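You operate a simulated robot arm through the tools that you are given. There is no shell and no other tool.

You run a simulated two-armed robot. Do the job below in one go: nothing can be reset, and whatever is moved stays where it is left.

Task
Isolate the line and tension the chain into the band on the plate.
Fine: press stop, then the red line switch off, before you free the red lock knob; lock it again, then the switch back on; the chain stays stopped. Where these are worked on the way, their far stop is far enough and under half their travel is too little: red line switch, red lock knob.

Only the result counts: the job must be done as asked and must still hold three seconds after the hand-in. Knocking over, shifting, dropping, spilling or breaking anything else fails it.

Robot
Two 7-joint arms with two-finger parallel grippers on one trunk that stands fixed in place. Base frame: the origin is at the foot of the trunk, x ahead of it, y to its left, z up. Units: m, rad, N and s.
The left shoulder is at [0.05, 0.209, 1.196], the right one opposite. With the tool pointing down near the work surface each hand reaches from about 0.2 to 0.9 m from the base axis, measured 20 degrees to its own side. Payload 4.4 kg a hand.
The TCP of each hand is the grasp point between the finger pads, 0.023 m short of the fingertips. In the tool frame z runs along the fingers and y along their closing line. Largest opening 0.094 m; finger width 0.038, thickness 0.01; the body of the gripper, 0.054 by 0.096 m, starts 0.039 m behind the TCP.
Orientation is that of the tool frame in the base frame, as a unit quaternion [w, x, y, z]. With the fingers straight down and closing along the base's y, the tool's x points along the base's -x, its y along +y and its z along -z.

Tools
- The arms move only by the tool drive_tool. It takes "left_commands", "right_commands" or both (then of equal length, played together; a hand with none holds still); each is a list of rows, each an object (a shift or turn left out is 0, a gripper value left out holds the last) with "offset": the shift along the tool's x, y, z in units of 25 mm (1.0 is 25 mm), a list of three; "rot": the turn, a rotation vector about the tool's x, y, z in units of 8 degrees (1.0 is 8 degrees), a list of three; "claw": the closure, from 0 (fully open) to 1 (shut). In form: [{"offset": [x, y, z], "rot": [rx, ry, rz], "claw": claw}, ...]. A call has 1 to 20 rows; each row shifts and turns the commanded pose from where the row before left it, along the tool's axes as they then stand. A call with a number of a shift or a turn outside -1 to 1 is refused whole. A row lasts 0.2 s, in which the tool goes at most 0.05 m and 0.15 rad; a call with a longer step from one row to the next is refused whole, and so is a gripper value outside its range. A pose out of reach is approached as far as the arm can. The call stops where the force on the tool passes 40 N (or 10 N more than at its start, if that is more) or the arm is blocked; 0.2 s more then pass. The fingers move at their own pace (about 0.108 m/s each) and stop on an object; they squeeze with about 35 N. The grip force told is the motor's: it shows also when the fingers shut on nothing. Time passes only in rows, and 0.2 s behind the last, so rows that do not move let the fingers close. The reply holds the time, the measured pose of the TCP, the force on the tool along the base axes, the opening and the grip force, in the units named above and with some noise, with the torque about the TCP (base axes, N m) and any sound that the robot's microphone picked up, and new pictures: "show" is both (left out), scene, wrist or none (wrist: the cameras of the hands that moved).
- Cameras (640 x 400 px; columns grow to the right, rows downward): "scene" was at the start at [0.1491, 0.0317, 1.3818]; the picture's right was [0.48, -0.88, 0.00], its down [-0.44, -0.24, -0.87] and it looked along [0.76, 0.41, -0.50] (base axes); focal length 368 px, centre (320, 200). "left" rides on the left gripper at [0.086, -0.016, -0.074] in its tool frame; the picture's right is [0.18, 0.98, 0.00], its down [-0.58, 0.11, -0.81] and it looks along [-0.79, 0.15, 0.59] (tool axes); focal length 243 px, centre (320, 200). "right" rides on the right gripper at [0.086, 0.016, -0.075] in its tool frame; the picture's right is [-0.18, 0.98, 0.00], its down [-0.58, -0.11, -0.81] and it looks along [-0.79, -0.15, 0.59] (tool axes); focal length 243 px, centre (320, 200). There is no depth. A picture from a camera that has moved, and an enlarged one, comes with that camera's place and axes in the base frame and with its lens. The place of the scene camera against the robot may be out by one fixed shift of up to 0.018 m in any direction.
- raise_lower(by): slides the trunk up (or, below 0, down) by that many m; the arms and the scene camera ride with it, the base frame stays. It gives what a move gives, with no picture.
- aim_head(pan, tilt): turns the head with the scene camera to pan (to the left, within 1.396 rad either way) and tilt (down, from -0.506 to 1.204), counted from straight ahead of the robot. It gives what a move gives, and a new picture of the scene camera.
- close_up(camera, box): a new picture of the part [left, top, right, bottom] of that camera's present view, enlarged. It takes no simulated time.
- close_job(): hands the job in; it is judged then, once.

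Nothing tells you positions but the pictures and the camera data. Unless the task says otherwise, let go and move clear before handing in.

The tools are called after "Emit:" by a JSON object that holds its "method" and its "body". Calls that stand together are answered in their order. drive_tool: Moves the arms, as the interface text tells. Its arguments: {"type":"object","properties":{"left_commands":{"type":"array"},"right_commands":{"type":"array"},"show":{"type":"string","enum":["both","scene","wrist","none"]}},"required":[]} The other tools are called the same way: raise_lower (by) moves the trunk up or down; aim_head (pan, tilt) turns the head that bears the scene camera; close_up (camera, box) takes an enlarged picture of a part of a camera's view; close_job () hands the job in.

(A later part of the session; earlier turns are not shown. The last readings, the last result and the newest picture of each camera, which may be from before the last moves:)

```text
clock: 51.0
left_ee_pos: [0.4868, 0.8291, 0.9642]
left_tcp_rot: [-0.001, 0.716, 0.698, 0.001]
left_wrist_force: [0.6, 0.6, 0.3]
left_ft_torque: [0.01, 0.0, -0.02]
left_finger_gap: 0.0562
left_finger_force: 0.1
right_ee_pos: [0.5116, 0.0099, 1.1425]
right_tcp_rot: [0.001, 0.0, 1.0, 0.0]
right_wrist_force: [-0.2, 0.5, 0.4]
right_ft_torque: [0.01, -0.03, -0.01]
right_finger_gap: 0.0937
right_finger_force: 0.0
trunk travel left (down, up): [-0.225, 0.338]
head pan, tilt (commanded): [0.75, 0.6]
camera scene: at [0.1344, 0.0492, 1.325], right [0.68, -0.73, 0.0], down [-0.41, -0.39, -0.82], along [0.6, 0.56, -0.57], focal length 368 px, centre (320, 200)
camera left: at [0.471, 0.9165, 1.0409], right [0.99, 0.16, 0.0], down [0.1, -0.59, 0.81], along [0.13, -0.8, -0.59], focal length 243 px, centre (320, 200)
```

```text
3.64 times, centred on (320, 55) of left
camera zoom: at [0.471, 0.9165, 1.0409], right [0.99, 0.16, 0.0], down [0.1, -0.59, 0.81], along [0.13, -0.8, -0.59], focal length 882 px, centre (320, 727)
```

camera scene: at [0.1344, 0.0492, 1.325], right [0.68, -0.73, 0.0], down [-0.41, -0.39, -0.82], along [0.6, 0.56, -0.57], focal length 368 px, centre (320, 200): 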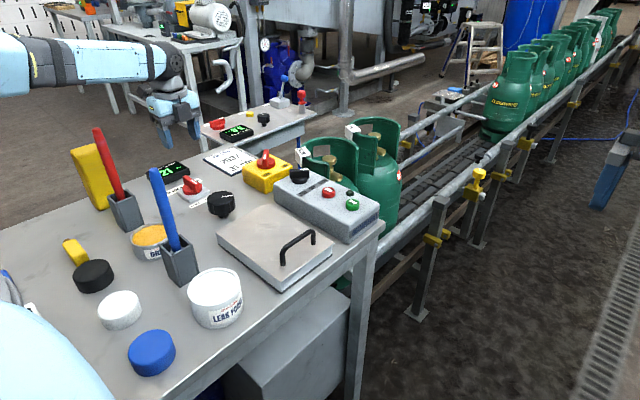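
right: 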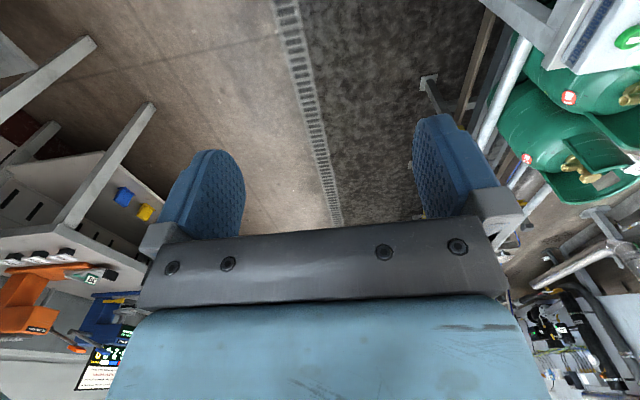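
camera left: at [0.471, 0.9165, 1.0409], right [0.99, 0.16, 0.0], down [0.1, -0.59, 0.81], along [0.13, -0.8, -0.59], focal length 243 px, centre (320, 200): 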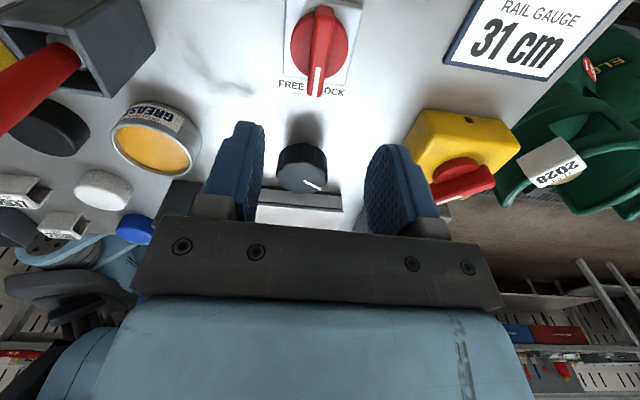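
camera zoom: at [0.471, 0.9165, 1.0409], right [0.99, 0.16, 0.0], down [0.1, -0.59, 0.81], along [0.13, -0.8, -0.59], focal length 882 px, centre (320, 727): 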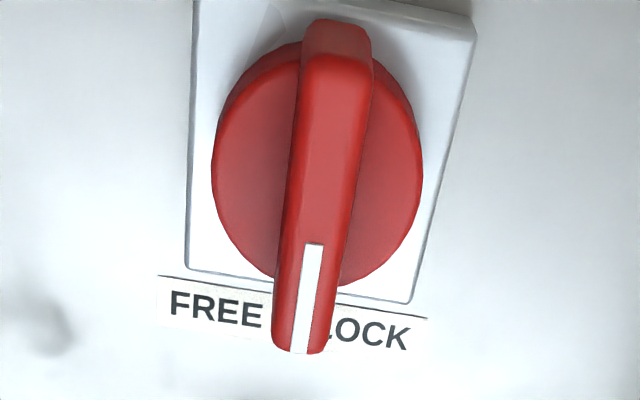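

The lock handle measures −89° (a full 90° of travel from LOCK). The black knob is near (0.484, 0.703) with its top at z ≈ 0.853 and a diameter of about 62 mm. I'll move above it, open fully and re-measure.

Emit:
{"method": "drive_tool", "body": {"left_commands": [{"offset": [-1, 0, 0], "claw": 0}, {"offset": [-1, 0, 0]}, {"offset": [-1, 0, 0]}, {"offset": [-1, 0, 0]}, {"offset": [-1, 0, 0]}, {"rot": [0, 0, -0.97]}, {"rot": [0, 0, -0.97]}, {"rot": [0, 0, -0.97]}, {"rot": [0, 0, -0.97]}, {"rot": [0, 0, -0.97]}, {"rot": [0, 0, -0.97]}, {"offset": [0, 0, 0]}], "show": "both"}}

Emit:
{"method": "close_up", "body": {"camera": "left", "box": [220, 20, 420, 145]}}

Emit:
{"method": "close_up", "body": {"camera": "scene", "box": [120, 100, 320, 260]}}

```text
clock: 53.6
left_ee_pos: [0.483, 0.7064, 0.964]
left_tcp_rot: [-0.001, 0.382, 0.924, 0.0]
left_wrist_force: [-0.1, -0.3, -0.1]
left_ft_torque: [-0.01, 0.01, 0.03]
left_finger_gap: 0.0938
left_finger_force: 0.1
right_ee_pos: [0.5115, 0.01, 1.1429]
right_tcp_rot: [0.001, 0.0, 1.0, 0.0]
right_wrist_force: [0.4, 0.2, -0.3]
right_ft_torque: [0.05, 0.05, 0.02]
right_finger_gap: 0.0938
right_finger_force: 0.2
trunk travel left (down, up): [-0.225, 0.338]
head pan, tilt (commanded): [0.75, 0.6]
camera scene: at [0.1342, 0.0489, 1.3251], right [0.68, -0.73, 0.0], down [-0.41, -0.39, -0.83], along [0.6, 0.56, -0.56], focal length 368 px, centre (320, 200)
camera left: at [0.4089, 0.7546, 1.0413], right [0.56, 0.83, 0.0], down [0.49, -0.33, 0.81], along [0.67, -0.45, -0.59], focal length 243 px, centre (320, 200)
```

scene: 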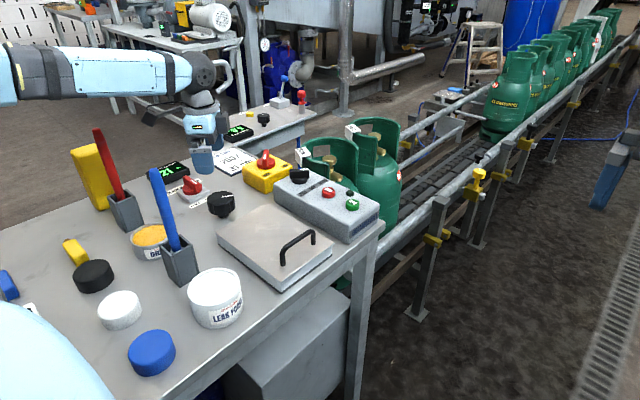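
left: 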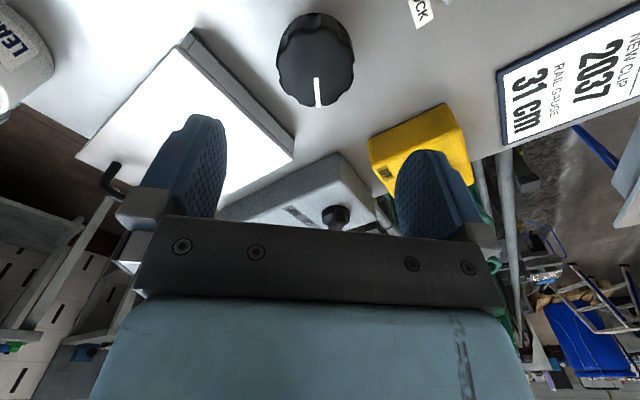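

```text
3.20 times, centred on (320, 82) of left
camera zoom: at [0.4089, 0.7546, 1.0413], right [0.56, 0.83, 0.0], down [0.49, -0.33, 0.81], along [0.67, -0.45, -0.59], focal length 776 px, centre (320, 576)
```

zoom: 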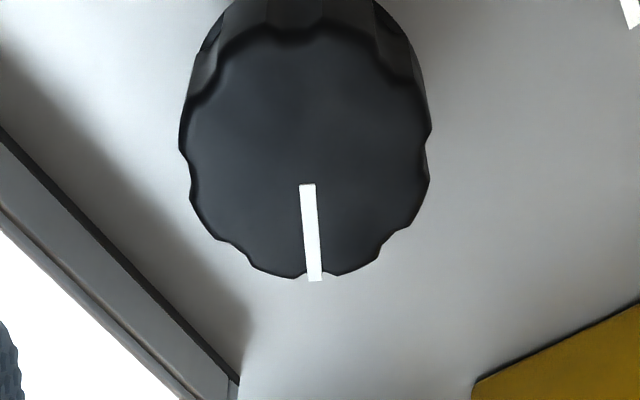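

```text
2.50 times, centred on (220, 180) of scene
camera zoom: at [0.1342, 0.0489, 1.3251], right [0.68, -0.73, 0.0], down [-0.41, -0.39, -0.83], along [0.6, 0.56, -0.56], focal length 920 px, centre (570, 250)
```

zoom: 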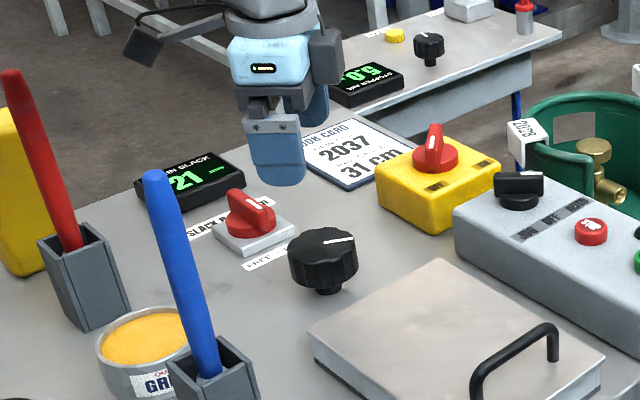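

The knob is centred near (0.4825, 0.702), top at z ≈ 0.853, about 60 mm across, and the display is readable from the scene camera. I'll centre over it and lower the open fingers around it.

Emit:
{"method": "drive_tool", "body": {"left_commands": [{"offset": [-0.12, -0.12, 0.6]}, {"offset": [0, 0, 1]}, {"offset": [0, 0, 1]}, {"offset": [0, 0, 1]}, {"offset": [0, 0, 0]}], "show": "both"}}

Emit:
{"method": "close_up", "body": {"camera": "left", "box": [130, 40, 510, 240]}}

Emit:
{"method": "close_up", "body": {"camera": "scene", "box": [120, 100, 320, 260]}}

```text
clock: 54.8
left_ee_pos: [0.484, 0.7013, 0.8748]
left_tcp_rot: [0.0, 0.381, 0.924, 0.001]
left_wrist_force: [-1.0, -0.6, -0.5]
left_ft_torque: [0.02, 0.0, 0.0]
left_finger_gap: 0.094
left_finger_force: 0.0
right_ee_pos: [0.5104, 0.0091, 1.1439]
right_tcp_rot: [0.0, -0.001, 1.0, 0.0]
right_wrist_force: [0.4, 0.0, 0.0]
right_ft_torque: [0.01, -0.02, -0.01]
right_finger_gap: 0.0938
right_finger_force: 0.0
trunk travel left (down, up): [-0.225, 0.338]
head pan, tilt (commanded): [0.75, 0.6]
camera scene: at [0.134, 0.0487, 1.3251], right [0.68, -0.73, 0.0], down [-0.41, -0.39, -0.83], along [0.6, 0.56, -0.56], focal length 368 px, centre (320, 200)
camera left: at [0.41, 0.75, 0.9516], right [0.56, 0.83, 0.0], down [0.49, -0.34, 0.81], along [0.67, -0.45, -0.59], focal length 243 px, centre (320, 200)
```

scene: 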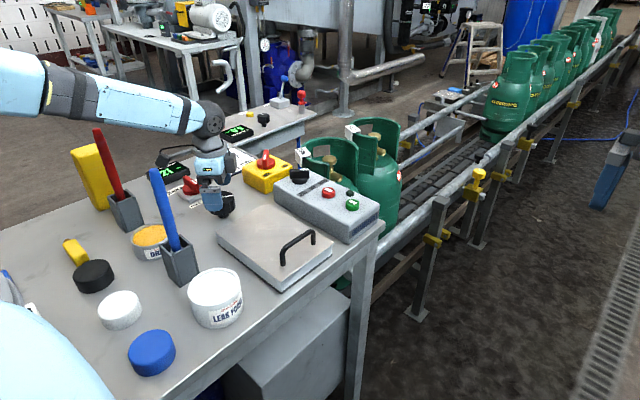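
left: 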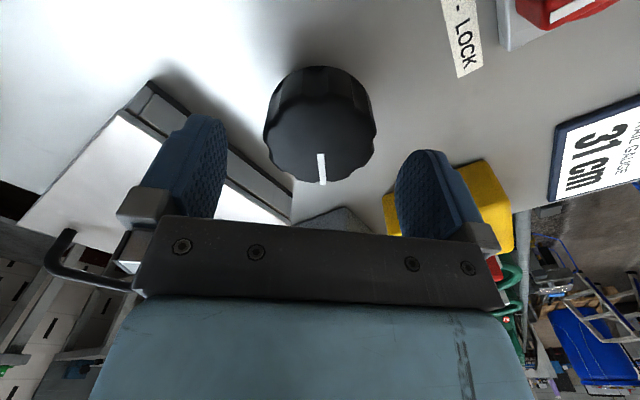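

```text
1.68 times, centred on (320, 140) of left
camera zoom: at [0.41, 0.75, 0.9516], right [0.56, 0.83, 0.0], down [0.49, -0.34, 0.81], along [0.67, -0.45, -0.59], focal length 409 px, centre (320, 301)
```

zoom: 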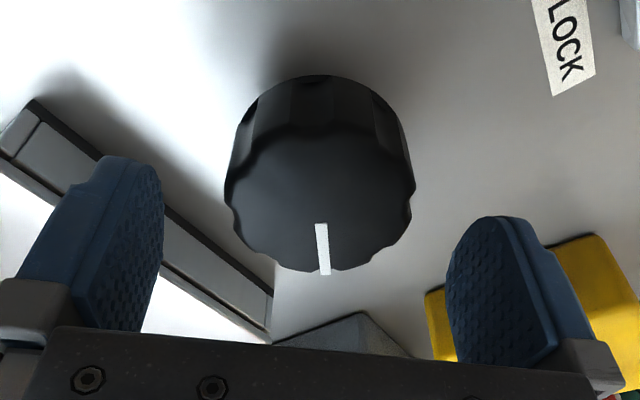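

```text
2.50 times, centred on (220, 180) of scene
camera zoom: at [0.134, 0.0487, 1.3251], right [0.68, -0.73, 0.0], down [-0.41, -0.39, -0.83], along [0.6, 0.56, -0.56], focal length 920 px, centre (570, 250)
```

zoom: 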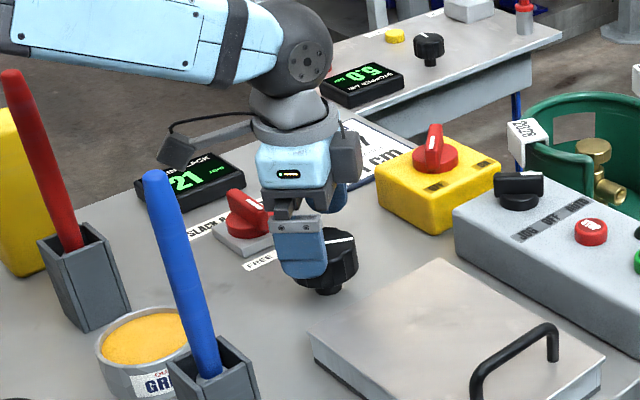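

The knob is centred between the fingers. I'll lower to grip height and close gently.

Emit:
{"method": "drive_tool", "body": {"left_commands": [{"offset": [-0.06, -0.02, 0.55]}, {"offset": [0, 0, 0.55]}, {"offset": [0, 0, 0], "claw": 0.25}, {"offset": [0, 0, 0], "claw": 0.35}, {"offset": [0, 0, 0], "claw": 0.5}, {"offset": [0, 0, 0], "claw": 1}, {"offset": [0, 0, 0]}], "show": "both"}}

```text
clock: 56.5
left_ee_pos: [0.4842, 0.7004, 0.8459]
left_tcp_rot: [0.0, 0.381, 0.925, 0.001]
left_wrist_force: [9.0, 5.3, -4.4]
left_ft_torque: [-1.37, 1.26, 0.02]
left_finger_gap: 0.0597
left_finger_force: 45.0
right_ee_pos: [0.5125, 0.0105, 1.1406]
right_tcp_rot: [0.0, 0.0, 1.0, -0.001]
right_wrist_force: [-0.3, -0.6, -0.5]
right_ft_torque: [0.01, 0.02, 0.02]
right_finger_gap: 0.094
right_finger_force: 0.1
trunk travel left (down, up): [-0.225, 0.338]
head pan, tilt (commanded): [0.75, 0.6]
stopped in row 7 (left hand): the force on the tool passed its limit at 41 N (the readings are from after the stop); the commanded pose is now the measured one
camera scene: at [0.1356, 0.05, 1.3245], right [0.68, -0.73, 0.0], down [-0.41, -0.39, -0.82], along [0.6, 0.56, -0.57], focal length 368 px, centre (320, 200)
camera left: at [0.4108, 0.7491, 0.9232], right [0.56, 0.83, 0.0], down [0.49, -0.34, 0.81], along [0.67, -0.45, -0.59], focal length 243 px, centre (320, 200)
```

scene: 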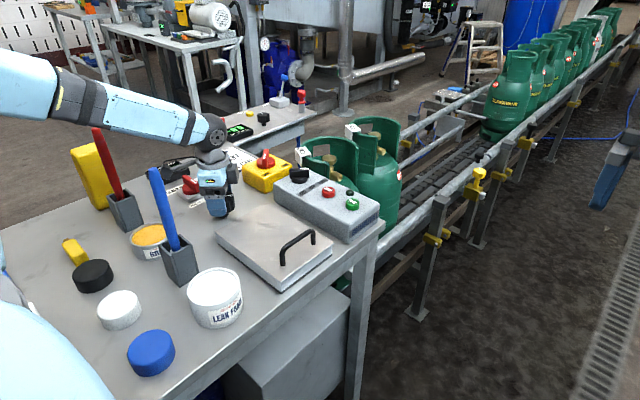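
left: 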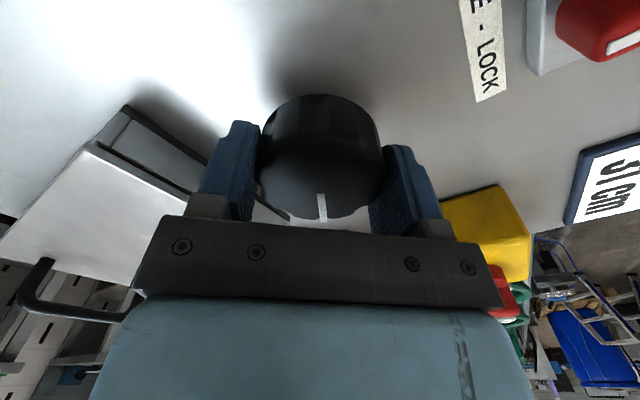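

The knob is gripped (60 mm). I'll try a small clockwise turn first to see which way the slack reading goes.

Emit:
{"method": "drive_tool", "body": {"left_commands": [{"offset": [0, 0.05, 0.02]}, {"rot": [0, 0, 1]}, {"rot": [0, 0, 1]}, {"rot": [0, 0, 1]}, {"offset": [0, 0, 0]}], "show": "both"}}

Emit:
{"method": "close_up", "body": {"camera": "scene", "box": [120, 120, 280, 220]}}

```text
clock: 57.7
left_ee_pos: [0.4847, 0.6999, 0.8465]
left_tcp_rot: [-0.001, 0.566, 0.824, 0.002]
left_wrist_force: [-1.9, -7.7, -13.7]
left_ft_torque: [-0.44, -0.75, -0.02]
left_finger_gap: 0.0597
left_finger_force: 45.7
right_ee_pos: [0.511, 0.0092, 1.1436]
right_tcp_rot: [-0.001, 0.0, 1.0, 0.001]
right_wrist_force: [-0.5, -0.1, -0.6]
right_ft_torque: [0.02, 0.02, 0.04]
right_finger_gap: 0.0941
right_finger_force: 0.1
trunk travel left (down, up): [-0.225, 0.338]
head pan, tilt (commanded): [0.75, 0.6]
camera scene: at [0.135, 0.0498, 1.3248], right [0.68, -0.73, 0.0], down [-0.41, -0.39, -0.82], along [0.6, 0.56, -0.57], focal length 368 px, centre (320, 200)
camera left: at [0.4376, 0.7747, 0.9234], right [0.85, 0.52, 0.0], down [0.31, -0.51, 0.8], along [0.42, -0.68, -0.59], focal length 243 px, centre (320, 200)
```

scene: 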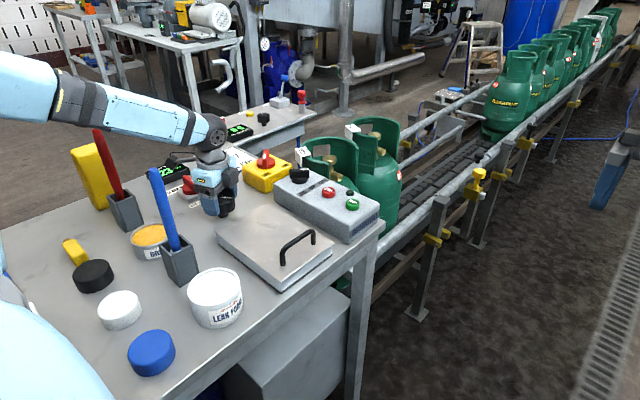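
left: 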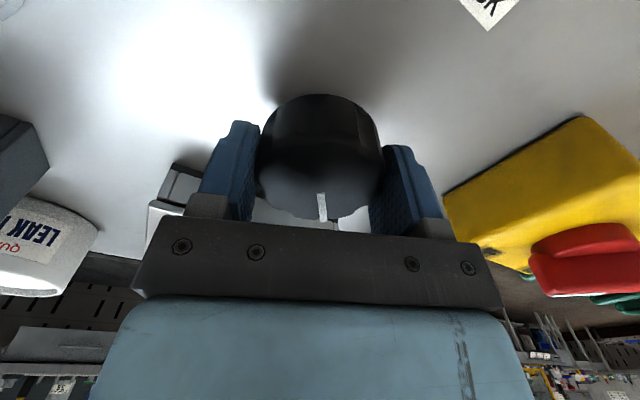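

```text
4.00 times, centred on (200, 170) of scene
camera zoom: at [0.135, 0.0498, 1.3248], right [0.68, -0.73, 0.0], down [-0.41, -0.39, -0.82], along [0.6, 0.56, -0.57], focal length 1472 px, centre (800, 320)
```

zoom: 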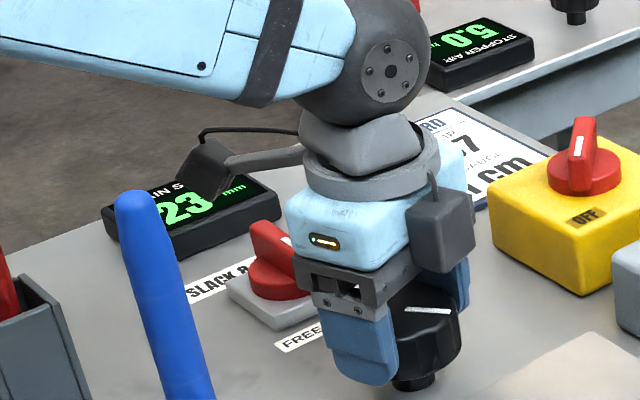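

Clockwise raises the slack (21→23), so tension comes with counter-clockwise turning. I'll turn it back the other way.

Emit:
{"method": "drive_tool", "body": {"left_commands": [{"offset": [0, 0, 0.03], "rot": [0, 0, -1]}, {"rot": [0, 0, -1]}, {"rot": [0, 0, -1]}, {"rot": [0, 0, -1]}, {"rot": [0, 0, -1]}, {"offset": [0, 0, 0]}], "show": "none"}}

Emit:
{"method": "close_up", "body": {"camera": "scene", "box": [120, 120, 280, 220]}}

```text
clock: 59.1
left_ee_pos: [0.4841, 0.7001, 0.8474]
left_tcp_rot: [0.0, 0.249, 0.968, 0.003]
left_wrist_force: [-8.8, -14.6, -7.9]
left_ft_torque: [-0.24, 1.65, 0.03]
left_finger_gap: 0.06
left_finger_force: 45.1
right_ee_pos: [0.5109, 0.0097, 1.1435]
right_tcp_rot: [0.0, 0.0, 1.0, 0.0]
right_wrist_force: [0.2, 1.0, 1.0]
right_ft_torque: [0.03, -0.01, 0.0]
right_finger_gap: 0.094
right_finger_force: 0.0
trunk travel left (down, up): [-0.225, 0.338]
head pan, tilt (commanded): [0.75, 0.6]
```

```text
4.00 times, centred on (200, 170) of scene
camera zoom: at [0.1344, 0.0485, 1.325], right [0.68, -0.73, 0.0], down [-0.41, -0.39, -0.83], along [0.6, 0.56, -0.56], focal length 1472 px, centre (800, 320)
```

zoom: 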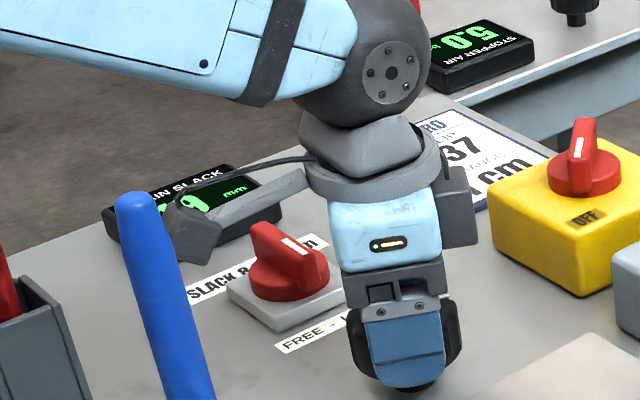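

The reading is falling (about 19). I'll ease the side force and continue counter-clockwise.

Emit:
{"method": "drive_tool", "body": {"left_commands": [{"offset": [0.01, -0.05, 0.02], "rot": [0, 0, -1]}, {"rot": [0, 0, -1]}, {"rot": [0, 0, -1]}, {"rot": [0, 0, -1]}, {"rot": [0, 0, -1]}, {"offset": [0, 0, 0]}], "show": "none"}}

Emit:
{"method": "close_up", "body": {"camera": "scene", "box": [120, 120, 280, 220]}}

```text
clock: 60.5
left_ee_pos: [0.4842, 0.6995, 0.8455]
left_tcp_rot: [0.002, -0.099, 0.995, 0.003]
left_wrist_force: [0.8, 4.7, 2.1]
left_ft_torque: [-0.6, 1.07, 0.02]
left_finger_gap: 0.06
left_finger_force: 45.2
right_ee_pos: [0.5112, 0.0094, 1.1436]
right_tcp_rot: [0.0, 0.0, 1.0, -0.001]
right_wrist_force: [0.6, 0.2, -0.2]
right_ft_torque: [0.01, 0.01, 0.04]
right_finger_gap: 0.0941
right_finger_force: 0.1
trunk travel left (down, up): [-0.225, 0.338]
head pan, tilt (commanded): [0.75, 0.6]
```

```text
4.00 times, centred on (200, 170) of scene
camera zoom: at [0.1344, 0.0492, 1.3251], right [0.68, -0.73, 0.0], down [-0.41, -0.39, -0.82], along [0.6, 0.56, -0.57], focal length 1472 px, centre (800, 320)
```

zoom: 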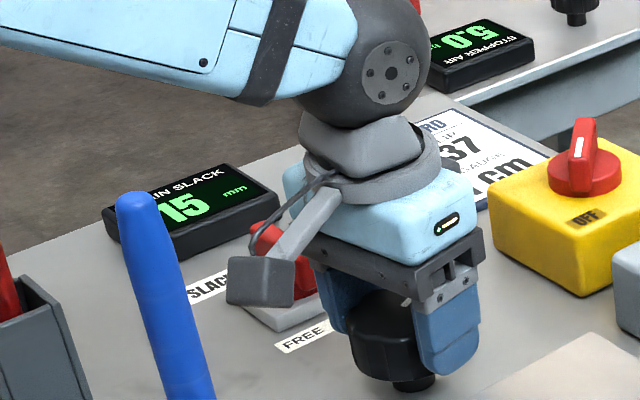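

It now reads 15 mm, about 0.1 mm per degree, so roughly 50° more should give 10 mm. I'll continue and check on the way.

Emit:
{"method": "drive_tool", "body": {"left_commands": [{"rot": [0, 0, -1]}, {"rot": [0, 0, -1]}, {"rot": [0, 0, -1]}, {"rot": [0, 0, -1]}, {"offset": [0, 0, 0]}], "show": "scene"}}

Emit:
{"method": "close_up", "body": {"camera": "scene", "box": [120, 120, 280, 220]}}

```text
clock: 61.7
left_ee_pos: [0.4851, 0.6996, 0.8469]
left_tcp_rot: [0.003, -0.369, 0.929, 0.002]
left_wrist_force: [10.3, 10.4, 9.1]
left_ft_torque: [0.15, 0.51, 0.04]
left_finger_gap: 0.0599
left_finger_force: 45.1
right_ee_pos: [0.5115, 0.0091, 1.1434]
right_tcp_rot: [0.0, 0.0, 1.0, 0.0]
right_wrist_force: [0.1, -0.1, 0.0]
right_ft_torque: [0.01, -0.02, 0.01]
right_finger_gap: 0.0938
right_finger_force: 0.0
trunk travel left (down, up): [-0.225, 0.338]
head pan, tilt (commanded): [0.75, 0.6]
camera scene: at [0.1346, 0.0488, 1.3251], right [0.68, -0.73, 0.0], down [-0.41, -0.39, -0.82], along [0.6, 0.56, -0.57], focal length 368 px, centre (320, 200)
```

scene: 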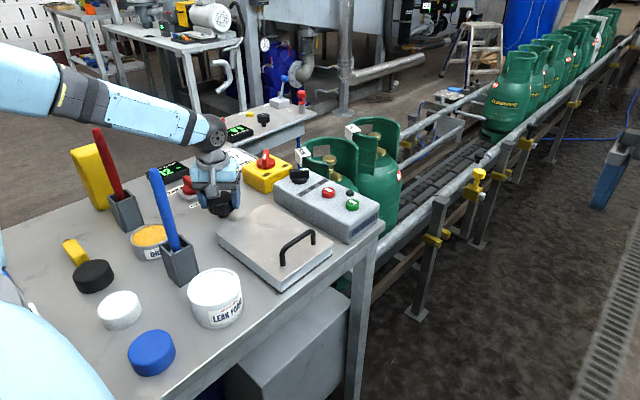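

```text
4.00 times, centred on (200, 170) of scene
camera zoom: at [0.1346, 0.0488, 1.3251], right [0.68, -0.73, 0.0], down [-0.41, -0.39, -0.82], along [0.6, 0.56, -0.57], focal length 1472 px, centre (800, 320)
```

zoom: 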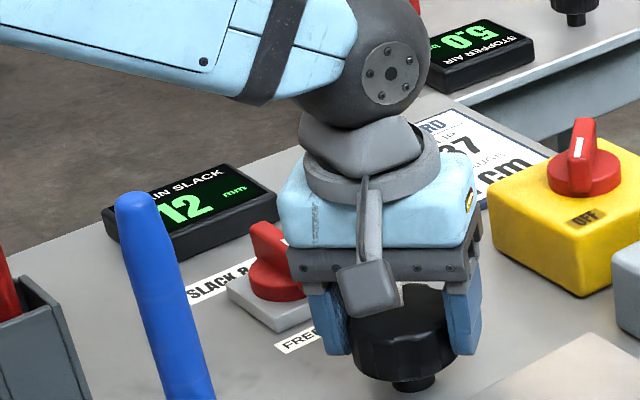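

It reads 12 mm, the edge of the band. I'll turn another 20° or so to get to the middle.

Emit:
{"method": "drive_tool", "body": {"left_commands": [{"offset": [-0.04, 0, -0.02], "rot": [0, 0, -0.9]}, {"rot": [0, 0, -0.9]}, {"rot": [0, 0, -0.6]}, {"offset": [0, 0, 0]}], "show": "none"}}

Emit:
{"method": "close_up", "body": {"camera": "scene", "box": [120, 120, 280, 220]}}

```text
clock: 62.7
left_ee_pos: [0.4851, 0.7006, 0.8463]
left_tcp_rot: [0.001, -0.518, 0.855, 0.002]
left_wrist_force: [3.7, 8.4, 2.5]
left_ft_torque: [1.34, -0.63, 0.01]
left_finger_gap: 0.0598
left_finger_force: 44.7
right_ee_pos: [0.5111, 0.0101, 1.1427]
right_tcp_rot: [0.0, 0.0, 1.0, 0.0]
right_wrist_force: [0.2, 0.2, 0.8]
right_ft_torque: [0.04, 0.0, -0.01]
right_finger_gap: 0.0942
right_finger_force: 0.1
trunk travel left (down, up): [-0.225, 0.338]
head pan, tilt (commanded): [0.75, 0.6]
```

```text
4.00 times, centred on (200, 170) of scene
camera zoom: at [0.1342, 0.049, 1.325], right [0.68, -0.73, 0.0], down [-0.41, -0.39, -0.83], along [0.6, 0.56, -0.56], focal length 1472 px, centre (800, 320)
```

zoom: 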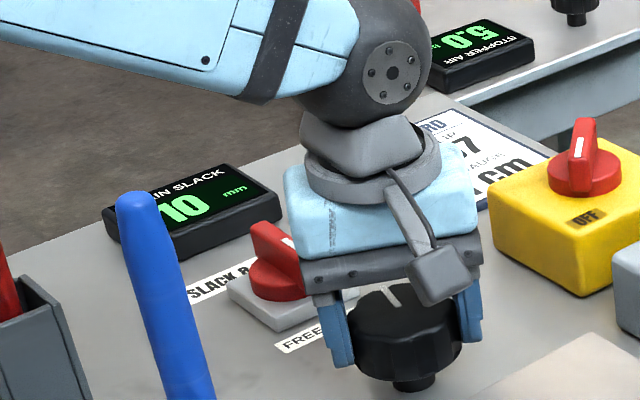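

The display reads 10 mm, the middle of the band. I'll open, lift straight up and confirm it holds.

Emit:
{"method": "drive_tool", "body": {"left_commands": [{"claw": 0.1}, {"offset": [0, 0, 0]}, {"offset": [0, 0, -0.6]}, {"offset": [0, 0, -1]}, {"offset": [0, 0, -1]}, {"offset": [0, 0, -1]}, {"offset": [0, 0, -1]}, {"offset": [0, 0, 0]}], "show": "both"}}

Emit:
{"method": "close_up", "body": {"camera": "scene", "box": [120, 130, 320, 255]}}

```text
clock: 64.5
left_ee_pos: [0.4852, 0.6981, 0.9613]
left_tcp_rot: [0.002, -0.518, 0.855, 0.001]
left_wrist_force: [1.2, 0.0, -0.6]
left_ft_torque: [0.03, 0.02, 0.03]
left_finger_gap: 0.0846
left_finger_force: 0.0
right_ee_pos: [0.5112, 0.0087, 1.1433]
right_tcp_rot: [-0.001, 0.0, 1.0, 0.0]
right_wrist_force: [-0.4, 0.0, -0.4]
right_ft_torque: [0.0, 0.01, -0.02]
right_finger_gap: 0.094
right_finger_force: 0.2
trunk travel left (down, up): [-0.225, 0.338]
head pan, tilt (commanded): [0.75, 0.6]
camera scene: at [0.1345, 0.0491, 1.325], right [0.68, -0.73, 0.0], down [-0.41, -0.39, -0.82], along [0.6, 0.56, -0.57], focal length 368 px, centre (320, 200)
camera left: at [0.458, 0.6145, 1.038], right [-0.96, 0.29, 0.0], down [0.17, 0.56, 0.81], along [0.24, 0.77, -0.59], focal length 243 px, centre (320, 200)
```

scene: 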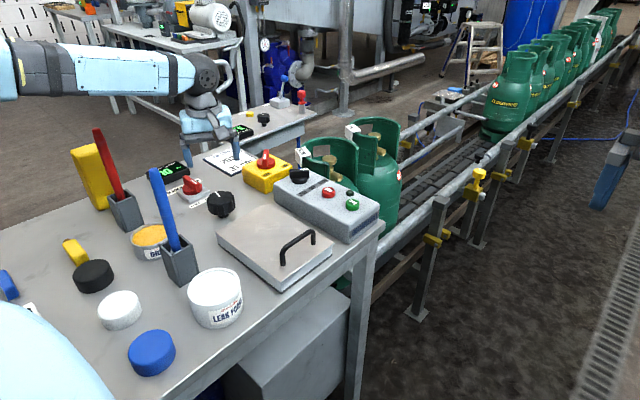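
left: 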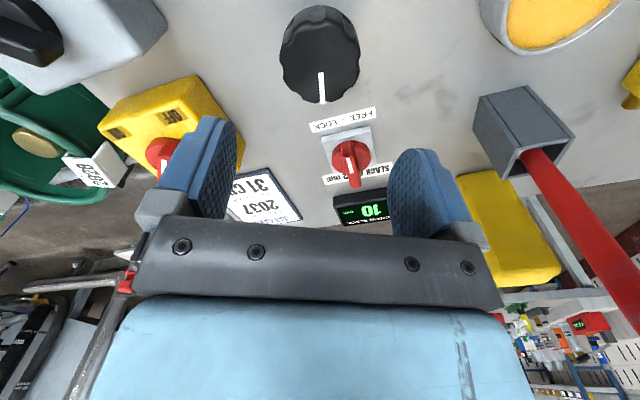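

```text
3.20 times, centred on (220, 192) of scene
camera zoom: at [0.1345, 0.0491, 1.325], right [0.68, -0.73, 0.0], down [-0.41, -0.39, -0.82], along [0.6, 0.56, -0.57], focal length 1177 px, centre (640, 224)
```

zoom: 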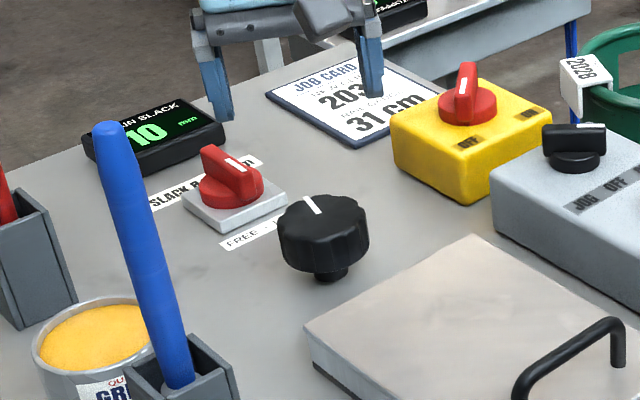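

10 mm holds with the hand off. Now I'll go back to the lock knob, rotating the hand to match the handle (pointing −y) so I can turn it back to LOCK.

Emit:
{"method": "drive_tool", "body": {"left_commands": [{"offset": [-0.934, 0.498, 0], "claw": 0.4}, {"offset": [-0.934, 0.498, 0]}, {"offset": [-0.934, 0.498, 0]}, {"offset": [-0.934, 0.498, 0]}, {"offset": [-0.934, 0.498, 0]}, {"rot": [0, 0, 1]}, {"rot": [0, 0, 1]}, {"rot": [0, 0, 1]}, {"rot": [0, 0, 1]}, {"rot": [0, 0, 1]}, {"rot": [0, 0, 1]}, {"rot": [0, 0, 1]}, {"rot": [0, 0, 1]}, {"rot": [0, 0, 1]}, {"rot": [0, 0, 1]}, {"offset": [0, 0, 0]}], "show": "none"}}

Emit:
{"method": "drive_tool", "body": {"left_commands": [{"rot": [0, 0, 1]}, {"rot": [0, 0, 1]}, {"rot": [0, 0, 1]}, {"rot": [0, 0, 1]}, {"rot": [0, 0, 1]}, {"rot": [0, 0, 1]}, {"rot": [0, 0, 1]}, {"rot": [0, 0, 1]}, {"rot": [0, 0, 1]}, {"offset": [0, 0, 0]}], "show": "both"}}

Emit:
{"method": "close_up", "body": {"camera": "left", "box": [250, 0, 390, 110]}}

```text
clock: 67.9
left_ee_pos: [0.484, 0.8314, 0.9613]
left_tcp_rot: [0.0, 0.154, 0.988, 0.003]
left_wrist_force: [-0.2, -1.2, 0.5]
left_ft_torque: [0.0, 0.01, -0.01]
left_finger_gap: 0.0563
left_finger_force: 0.0
right_ee_pos: [0.5119, 0.0094, 1.1429]
right_tcp_rot: [0.0, 0.0, 1.0, -0.001]
right_wrist_force: [-0.1, -0.8, -0.7]
right_ft_torque: [-0.02, -0.03, 0.0]
right_finger_gap: 0.0942
right_finger_force: 0.1
trunk travel left (down, up): [-0.225, 0.338]
head pan, tilt (commanded): [0.75, 0.6]
```

```text
clock: 70.1
left_ee_pos: [0.4846, 0.8312, 0.9628]
left_tcp_rot: [-0.001, 0.706, 0.708, 0.003]
left_wrist_force: [-0.4, -0.2, -0.2]
left_ft_torque: [0.0, 0.01, 0.04]
left_finger_gap: 0.0563
left_finger_force: 0.0
right_ee_pos: [0.5104, 0.0095, 1.1434]
right_tcp_rot: [0.0, 0.0, 1.0, 0.0]
right_wrist_force: [-0.3, -0.2, 0.2]
right_ft_torque: [0.02, -0.03, -0.04]
right_finger_gap: 0.0939
right_finger_force: 0.0
trunk travel left (down, up): [-0.225, 0.338]
head pan, tilt (commanded): [0.75, 0.6]
camera scene: at [0.1342, 0.0489, 1.3251], right [0.68, -0.73, 0.0], down [-0.41, -0.39, -0.83], along [0.6, 0.56, -0.56], focal length 368 px, centre (320, 200)
camera left: at [0.4657, 0.9167, 1.0397], right [0.98, 0.19, 0.0], down [0.11, -0.58, 0.8], along [0.15, -0.79, -0.6], focal length 243 px, centre (320, 200)
```

scene: 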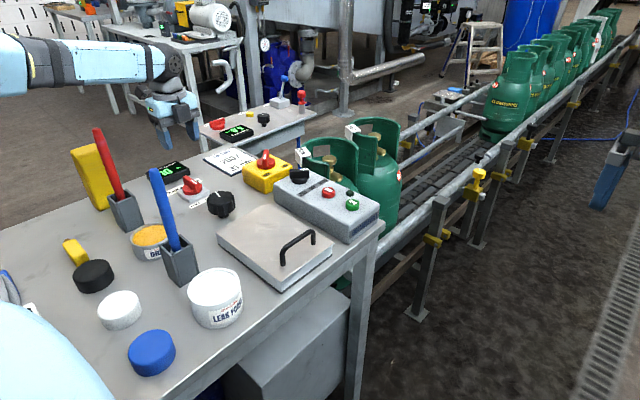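
left: 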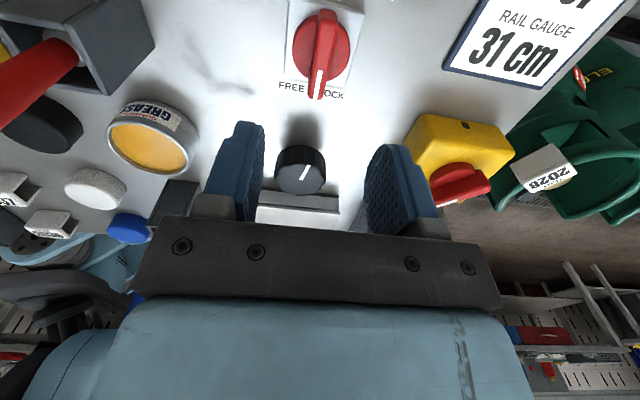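

```text
3.64 times, centred on (320, 55) of left
camera zoom: at [0.4657, 0.9167, 1.0397], right [0.98, 0.19, 0.0], down [0.11, -0.58, 0.8], along [0.15, -0.79, -0.6], focal length 882 px, centre (320, 727)
```

zoom: 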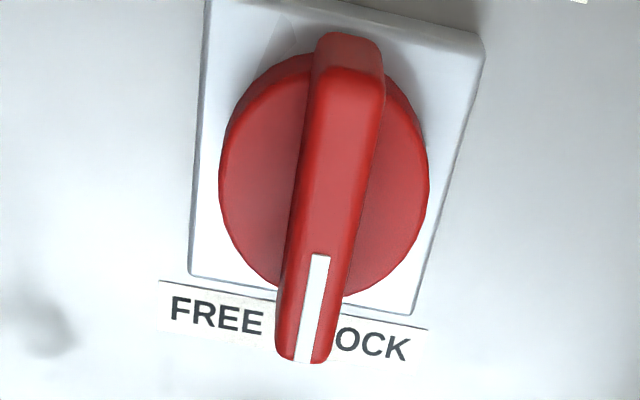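

Aligned with the lock handle. I'll descend and grip.

Emit:
{"method": "drive_tool", "body": {"left_commands": [{"offset": [0, 0, 1]}, {"offset": [0, 0, 1]}, {"offset": [0, 0, 1]}, {"offset": [0, 0, 1]}, {"offset": [0, 0, 0.5]}, {"claw": 0.6}, {"claw": 0.75}, {"claw": 1}, {"offset": [0, 0, 0]}], "show": "wrist"}}

```text
clock: 72.1
left_ee_pos: [0.4849, 0.832, 0.8502]
left_tcp_rot: [-0.001, 0.705, 0.709, 0.004]
left_wrist_force: [15.9, 4.0, 2.3]
left_ft_torque: [-0.66, 0.03, 0.03]
left_finger_gap: 0.014
left_finger_force: 45.1
right_ee_pos: [0.5116, 0.0099, 1.1435]
right_tcp_rot: [-0.001, -0.001, 1.0, 0.0]
right_wrist_force: [-0.2, 0.9, 0.8]
right_ft_torque: [-0.01, 0.01, 0.0]
right_finger_gap: 0.094
right_finger_force: 0.1
trunk travel left (down, up): [-0.225, 0.338]
head pan, tilt (commanded): [0.75, 0.6]
camera left: at [0.4668, 0.9176, 0.9267], right [0.98, 0.19, 0.0], down [0.11, -0.58, 0.8], along [0.16, -0.79, -0.59], focal length 243 px, centre (320, 200)
```

left: 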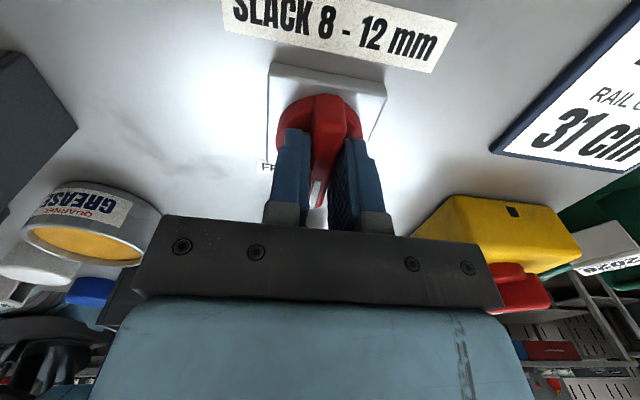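

Gripped. I'll turn counter-clockwise back towards LOCK.

Emit:
{"method": "drive_tool", "body": {"left_commands": [{"offset": [0, 0.03, 0], "rot": [0, 0, -1]}, {"rot": [0, 0, -1]}, {"rot": [0, 0, -1]}, {"rot": [0, 0, -1]}, {"rot": [0, 0, -1]}, {"offset": [0, 0, 0]}], "show": "none"}}

```text
clock: 73.5
left_ee_pos: [0.4842, 0.8316, 0.8506]
left_tcp_rot: [-0.001, 0.419, 0.908, 0.002]
left_wrist_force: [5.9, -2.0, 0.4]
left_ft_torque: [0.86, 1.12, 0.03]
left_finger_gap: 0.0141
left_finger_force: 44.8
right_ee_pos: [0.5112, 0.0099, 1.1438]
right_tcp_rot: [0.0, 0.0, 1.0, 0.0]
right_wrist_force: [0.3, 0.7, -0.7]
right_ft_torque: [0.0, -0.02, 0.0]
right_finger_gap: 0.094
right_finger_force: 0.1
trunk travel left (down, up): [-0.225, 0.338]
head pan, tilt (commanded): [0.75, 0.6]
```

Emit:
{"method": "drive_tool", "body": {"left_commands": [{"rot": [0, 0, -1]}, {"rot": [0, 0, -1]}, {"rot": [0, 0, -1]}, {"rot": [0, 0, -1]}, {"rot": [0, 0, -0.9]}, {"offset": [0, 0, 0]}], "show": "none"}}

```text
clock: 75.0
left_ee_pos: [0.4838, 0.8304, 0.8499]
left_tcp_rot: [0.0, 0.09, 0.996, 0.001]
left_wrist_force: [0.6, -4.5, -1.1]
left_ft_torque: [-0.05, 0.14, -0.03]
left_finger_gap: 0.0137
left_finger_force: 45.3
right_ee_pos: [0.5117, 0.0091, 1.1433]
right_tcp_rot: [0.0, 0.001, 1.0, 0.001]
right_wrist_force: [-0.2, 0.3, 0.0]
right_ft_torque: [-0.04, -0.02, 0.0]
right_finger_gap: 0.0939
right_finger_force: 0.1
trunk travel left (down, up): [-0.225, 0.338]
head pan, tilt (commanded): [0.75, 0.6]
stopped in row 6 (left hand): the force on the tool passed its limit at 41 N (the readings are from after the stop); the commanded pose is now the measured one
```

79° turned back, force relieved and no stop yet. I'll continue with small steps to the LOCK stop.

Emit:
{"method": "drive_tool", "body": {"left_commands": [{"rot": [0, 0, -0.6]}, {"rot": [0, 0, -0.6]}, {"offset": [0, 0, 0]}], "show": "none"}}

```text
clock: 75.8
left_ee_pos: [0.483, 0.8305, 0.8508]
left_tcp_rot: [-0.001, 0.006, 1.0, 0.001]
left_wrist_force: [-1.0, -1.1, 5.1]
left_ft_torque: [-0.27, 1.36, -0.01]
left_finger_gap: 0.014
left_finger_force: 45.7
right_ee_pos: [0.51, 0.0093, 1.1433]
right_tcp_rot: [0.0, 0.0, 1.0, 0.001]
right_wrist_force: [-0.2, 0.3, -0.6]
right_ft_torque: [0.0, 0.03, -0.01]
right_finger_gap: 0.0943
right_finger_force: 0.0
trunk travel left (down, up): [-0.225, 0.338]
head pan, tilt (commanded): [0.75, 0.6]
```

Emit:
{"method": "drive_tool", "body": {"left_commands": [{"rot": [0, 0, -0.4]}, {"offset": [0, 0, 0]}], "show": "wrist"}}

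```text
clock: 76.4
left_ee_pos: [0.4836, 0.8302, 0.8502]
left_tcp_rot: [-0.001, -0.021, 1.0, 0.001]
left_wrist_force: [-4.0, -4.8, 1.1]
left_ft_torque: [-0.1, 0.03, -2.02]
left_finger_gap: 0.0146
left_finger_force: 45.0
right_ee_pos: [0.5097, 0.0085, 1.1436]
right_tcp_rot: [-0.001, 0.0, 1.0, 0.0]
right_wrist_force: [0.6, 0.4, -0.4]
right_ft_torque: [0.0, -0.01, 0.02]
right_finger_gap: 0.0942
right_finger_force: 0.0
trunk travel left (down, up): [-0.225, 0.338]
head pan, tilt (commanded): [0.75, 0.6]
camera left: at [0.3967, 0.8099, 0.9265], right [-0.22, 0.97, 0.0], down [0.58, 0.13, 0.81], along [0.78, 0.18, -0.59], focal length 243 px, centre (320, 200)
```

left: 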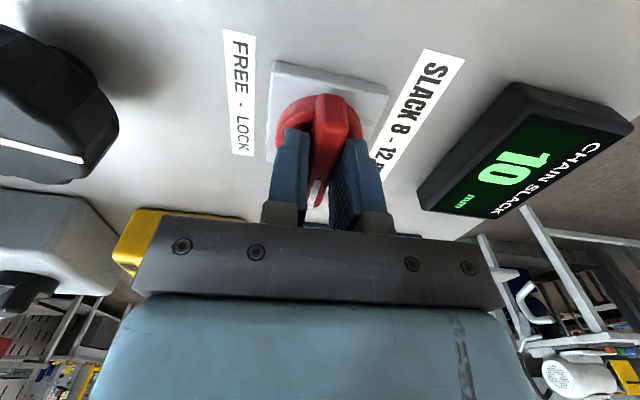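

The −2 N·m reaction shows the LOCK stop is reached, and the display still reads 10. I'll release and lift.

Emit:
{"method": "drive_tool", "body": {"left_commands": [{"claw": 0.4}, {"offset": [0, 0, 0]}, {"offset": [0, 0, -0.6]}, {"offset": [0, 0, -1]}, {"offset": [0, 0, -1]}, {"offset": [0, 0, -1]}, {"offset": [0, 0, -1]}, {"offset": [0, 0, -1]}, {"offset": [0, 0, -1]}, {"offset": [0, 0, -1]}, {"offset": [0, 0, 0]}], "show": "both"}}

Emit:
{"method": "close_up", "body": {"camera": "scene", "box": [120, 130, 320, 255]}}

```text
clock: 78.8
left_ee_pos: [0.4854, 0.8308, 1.0407]
left_tcp_rot: [-0.001, -0.021, 1.0, 0.001]
left_wrist_force: [-0.3, 0.2, -0.5]
left_ft_torque: [-0.01, 0.03, -0.01]
left_finger_gap: 0.0563
left_finger_force: 0.1
right_ee_pos: [0.5118, 0.0097, 1.1434]
right_tcp_rot: [-0.001, 0.001, 1.0, 0.0]
right_wrist_force: [0.5, 0.7, 0.0]
right_ft_torque: [0.01, -0.04, 0.01]
right_finger_gap: 0.0939
right_finger_force: 0.1
trunk travel left (down, up): [-0.225, 0.338]
head pan, tilt (commanded): [0.75, 0.6]
camera scene: at [0.1344, 0.0493, 1.325], right [0.68, -0.73, 0.0], down [-0.41, -0.39, -0.82], along [0.6, 0.56, -0.57], focal length 368 px, centre (320, 200)
camera left: at [0.3981, 0.8106, 1.117], right [-0.23, 0.97, 0.0], down [0.58, 0.13, 0.81], along [0.78, 0.18, -0.59], focal length 243 px, centre (320, 200)
```

scene: 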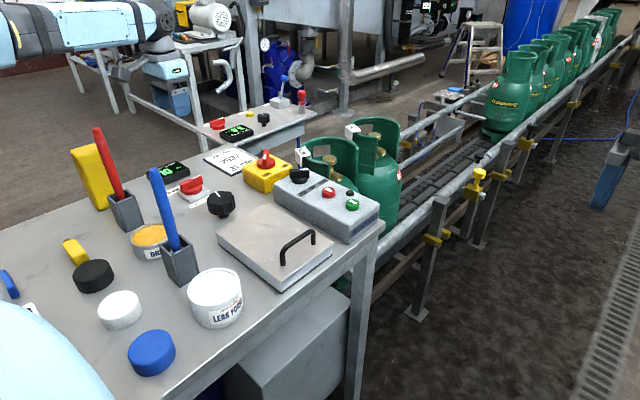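
left: 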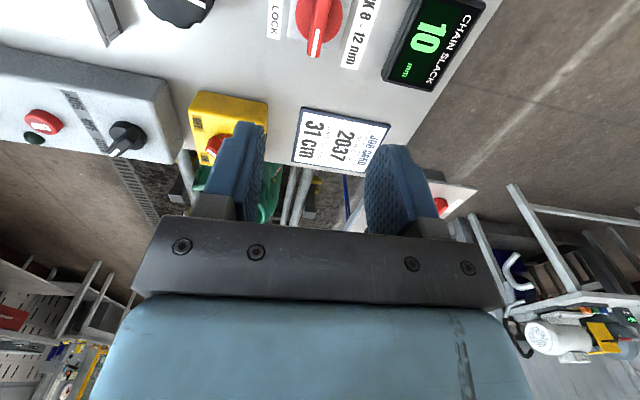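

```text
3.20 times, centred on (220, 192) of scene
camera zoom: at [0.1344, 0.0493, 1.325], right [0.68, -0.73, 0.0], down [-0.41, -0.39, -0.82], along [0.6, 0.56, -0.57], focal length 1177 px, centre (640, 224)
```

zoom: 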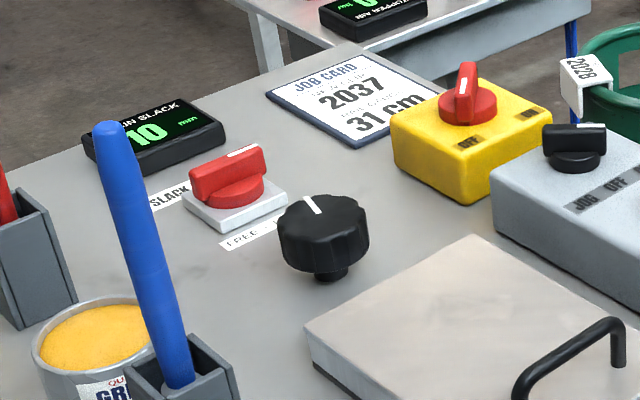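

Locked, with 10 mm showing. Now I'll turn the hand for the line switch (handle at −135°), repeating the same tilted pose that worked before.

Emit:
{"method": "drive_tool", "body": {"left_commands": [{"rot": [0, 0, 0.961]}, {"rot": [0, 0, 0.961]}, {"rot": [0, 0, 0.961]}, {"rot": [0, 0, 0.961]}, {"rot": [0, 0, 0.961]}, {"rot": [0, 0, 0.961]}, {"rot": [0, 0, 0.961]}, {"rot": [0, 0, 0.961]}, {"rot": [0, 0, 0.961]}, {"rot": [0, 0, 0.961]}, {"rot": [0, 0, 0.961]}, {"rot": [0, 0, 0.961]}, {"rot": [0, 0, 0.961]}, {"rot": [0, 0, 0.961]}, {"rot": [0, 0, 0.961]}, {"rot": [0, 0, 0.961]}, {"rot": [0, 0, 0.961]}, {"rot": [0, 0, 0.961]}, {"rot": [-0.73, 0.635, 0]}, {"rot": [-0.73, 0.635, 0]}], "show": "none"}}

Emit:
{"method": "drive_tool", "body": {"left_commands": [{"offset": [0.286, 0.924, 0.05]}, {"offset": [0.286, 0.924, 0.05]}, {"offset": [0.286, 0.924, 0.05]}, {"offset": [0.286, 0.924, 0.05]}, {"offset": [0.286, 0.924, 0.05]}, {"offset": [0.286, 0.924, 0.05]}, {"offset": [0.286, 0.924, 0.05]}, {"offset": [0.2, 0.8, 0.05]}, {"offset": [0, 0, 0]}], "show": "both"}}

```text
clock: 83.0
left_ee_pos: [0.4832, 0.8309, 1.0388]
left_tcp_rot: [0.06, 0.919, 0.371, 0.12]
left_wrist_force: [-0.6, 0.5, 0.3]
left_ft_torque: [-0.03, 0.04, -0.02]
left_finger_gap: 0.0563
left_finger_force: 0.0
right_ee_pos: [0.5116, 0.0102, 1.1441]
right_tcp_rot: [0.0, 0.0, 1.0, -0.001]
right_wrist_force: [0.2, 0.1, 0.8]
right_ft_torque: [-0.03, 0.03, -0.01]
right_finger_gap: 0.0938
right_finger_force: 0.1
trunk travel left (down, up): [-0.225, 0.338]
head pan, tilt (commanded): [0.75, 0.6]
```

```text
clock: 85.0
left_ee_pos: [0.6464, 0.7376, 1.0741]
left_tcp_rot: [0.06, 0.919, 0.37, 0.119]
left_wrist_force: [-0.6, -0.1, -0.1]
left_ft_torque: [0.0, -0.01, -0.02]
left_finger_gap: 0.0566
left_finger_force: 0.0
right_ee_pos: [0.5099, 0.0106, 1.143]
right_tcp_rot: [0.0, -0.001, 1.0, 0.0]
right_wrist_force: [-0.1, -0.4, 0.2]
right_ft_torque: [0.0, -0.03, 0.01]
right_finger_gap: 0.0939
right_finger_force: 0.1
trunk travel left (down, up): [-0.225, 0.338]
head pan, tilt (commanded): [0.75, 0.6]
camera scene: at [0.134, 0.049, 1.3251], right [0.68, -0.73, 0.0], down [-0.41, -0.39, -0.83], along [0.6, 0.56, -0.56], focal length 368 px, centre (320, 200)
camera left: at [0.6743, 0.8107, 1.1603], right [0.78, -0.58, 0.23], down [-0.54, -0.47, 0.7], along [-0.3, -0.67, -0.68], focal length 243 px, centre (320, 200)
```

scene: 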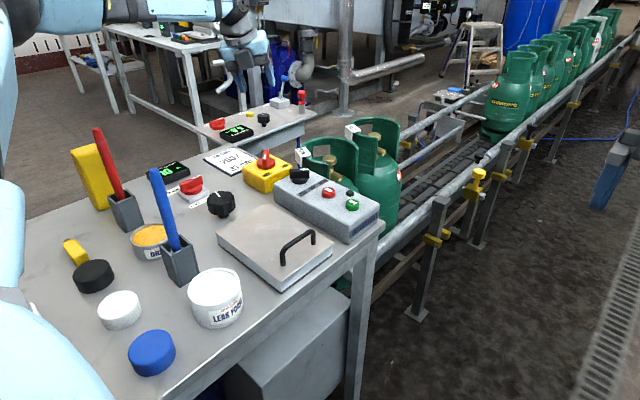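
left: 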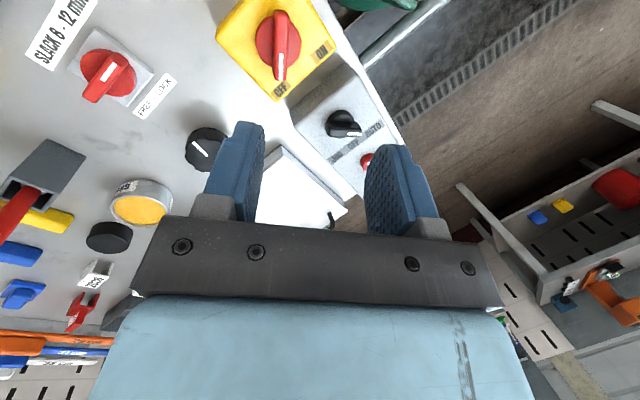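

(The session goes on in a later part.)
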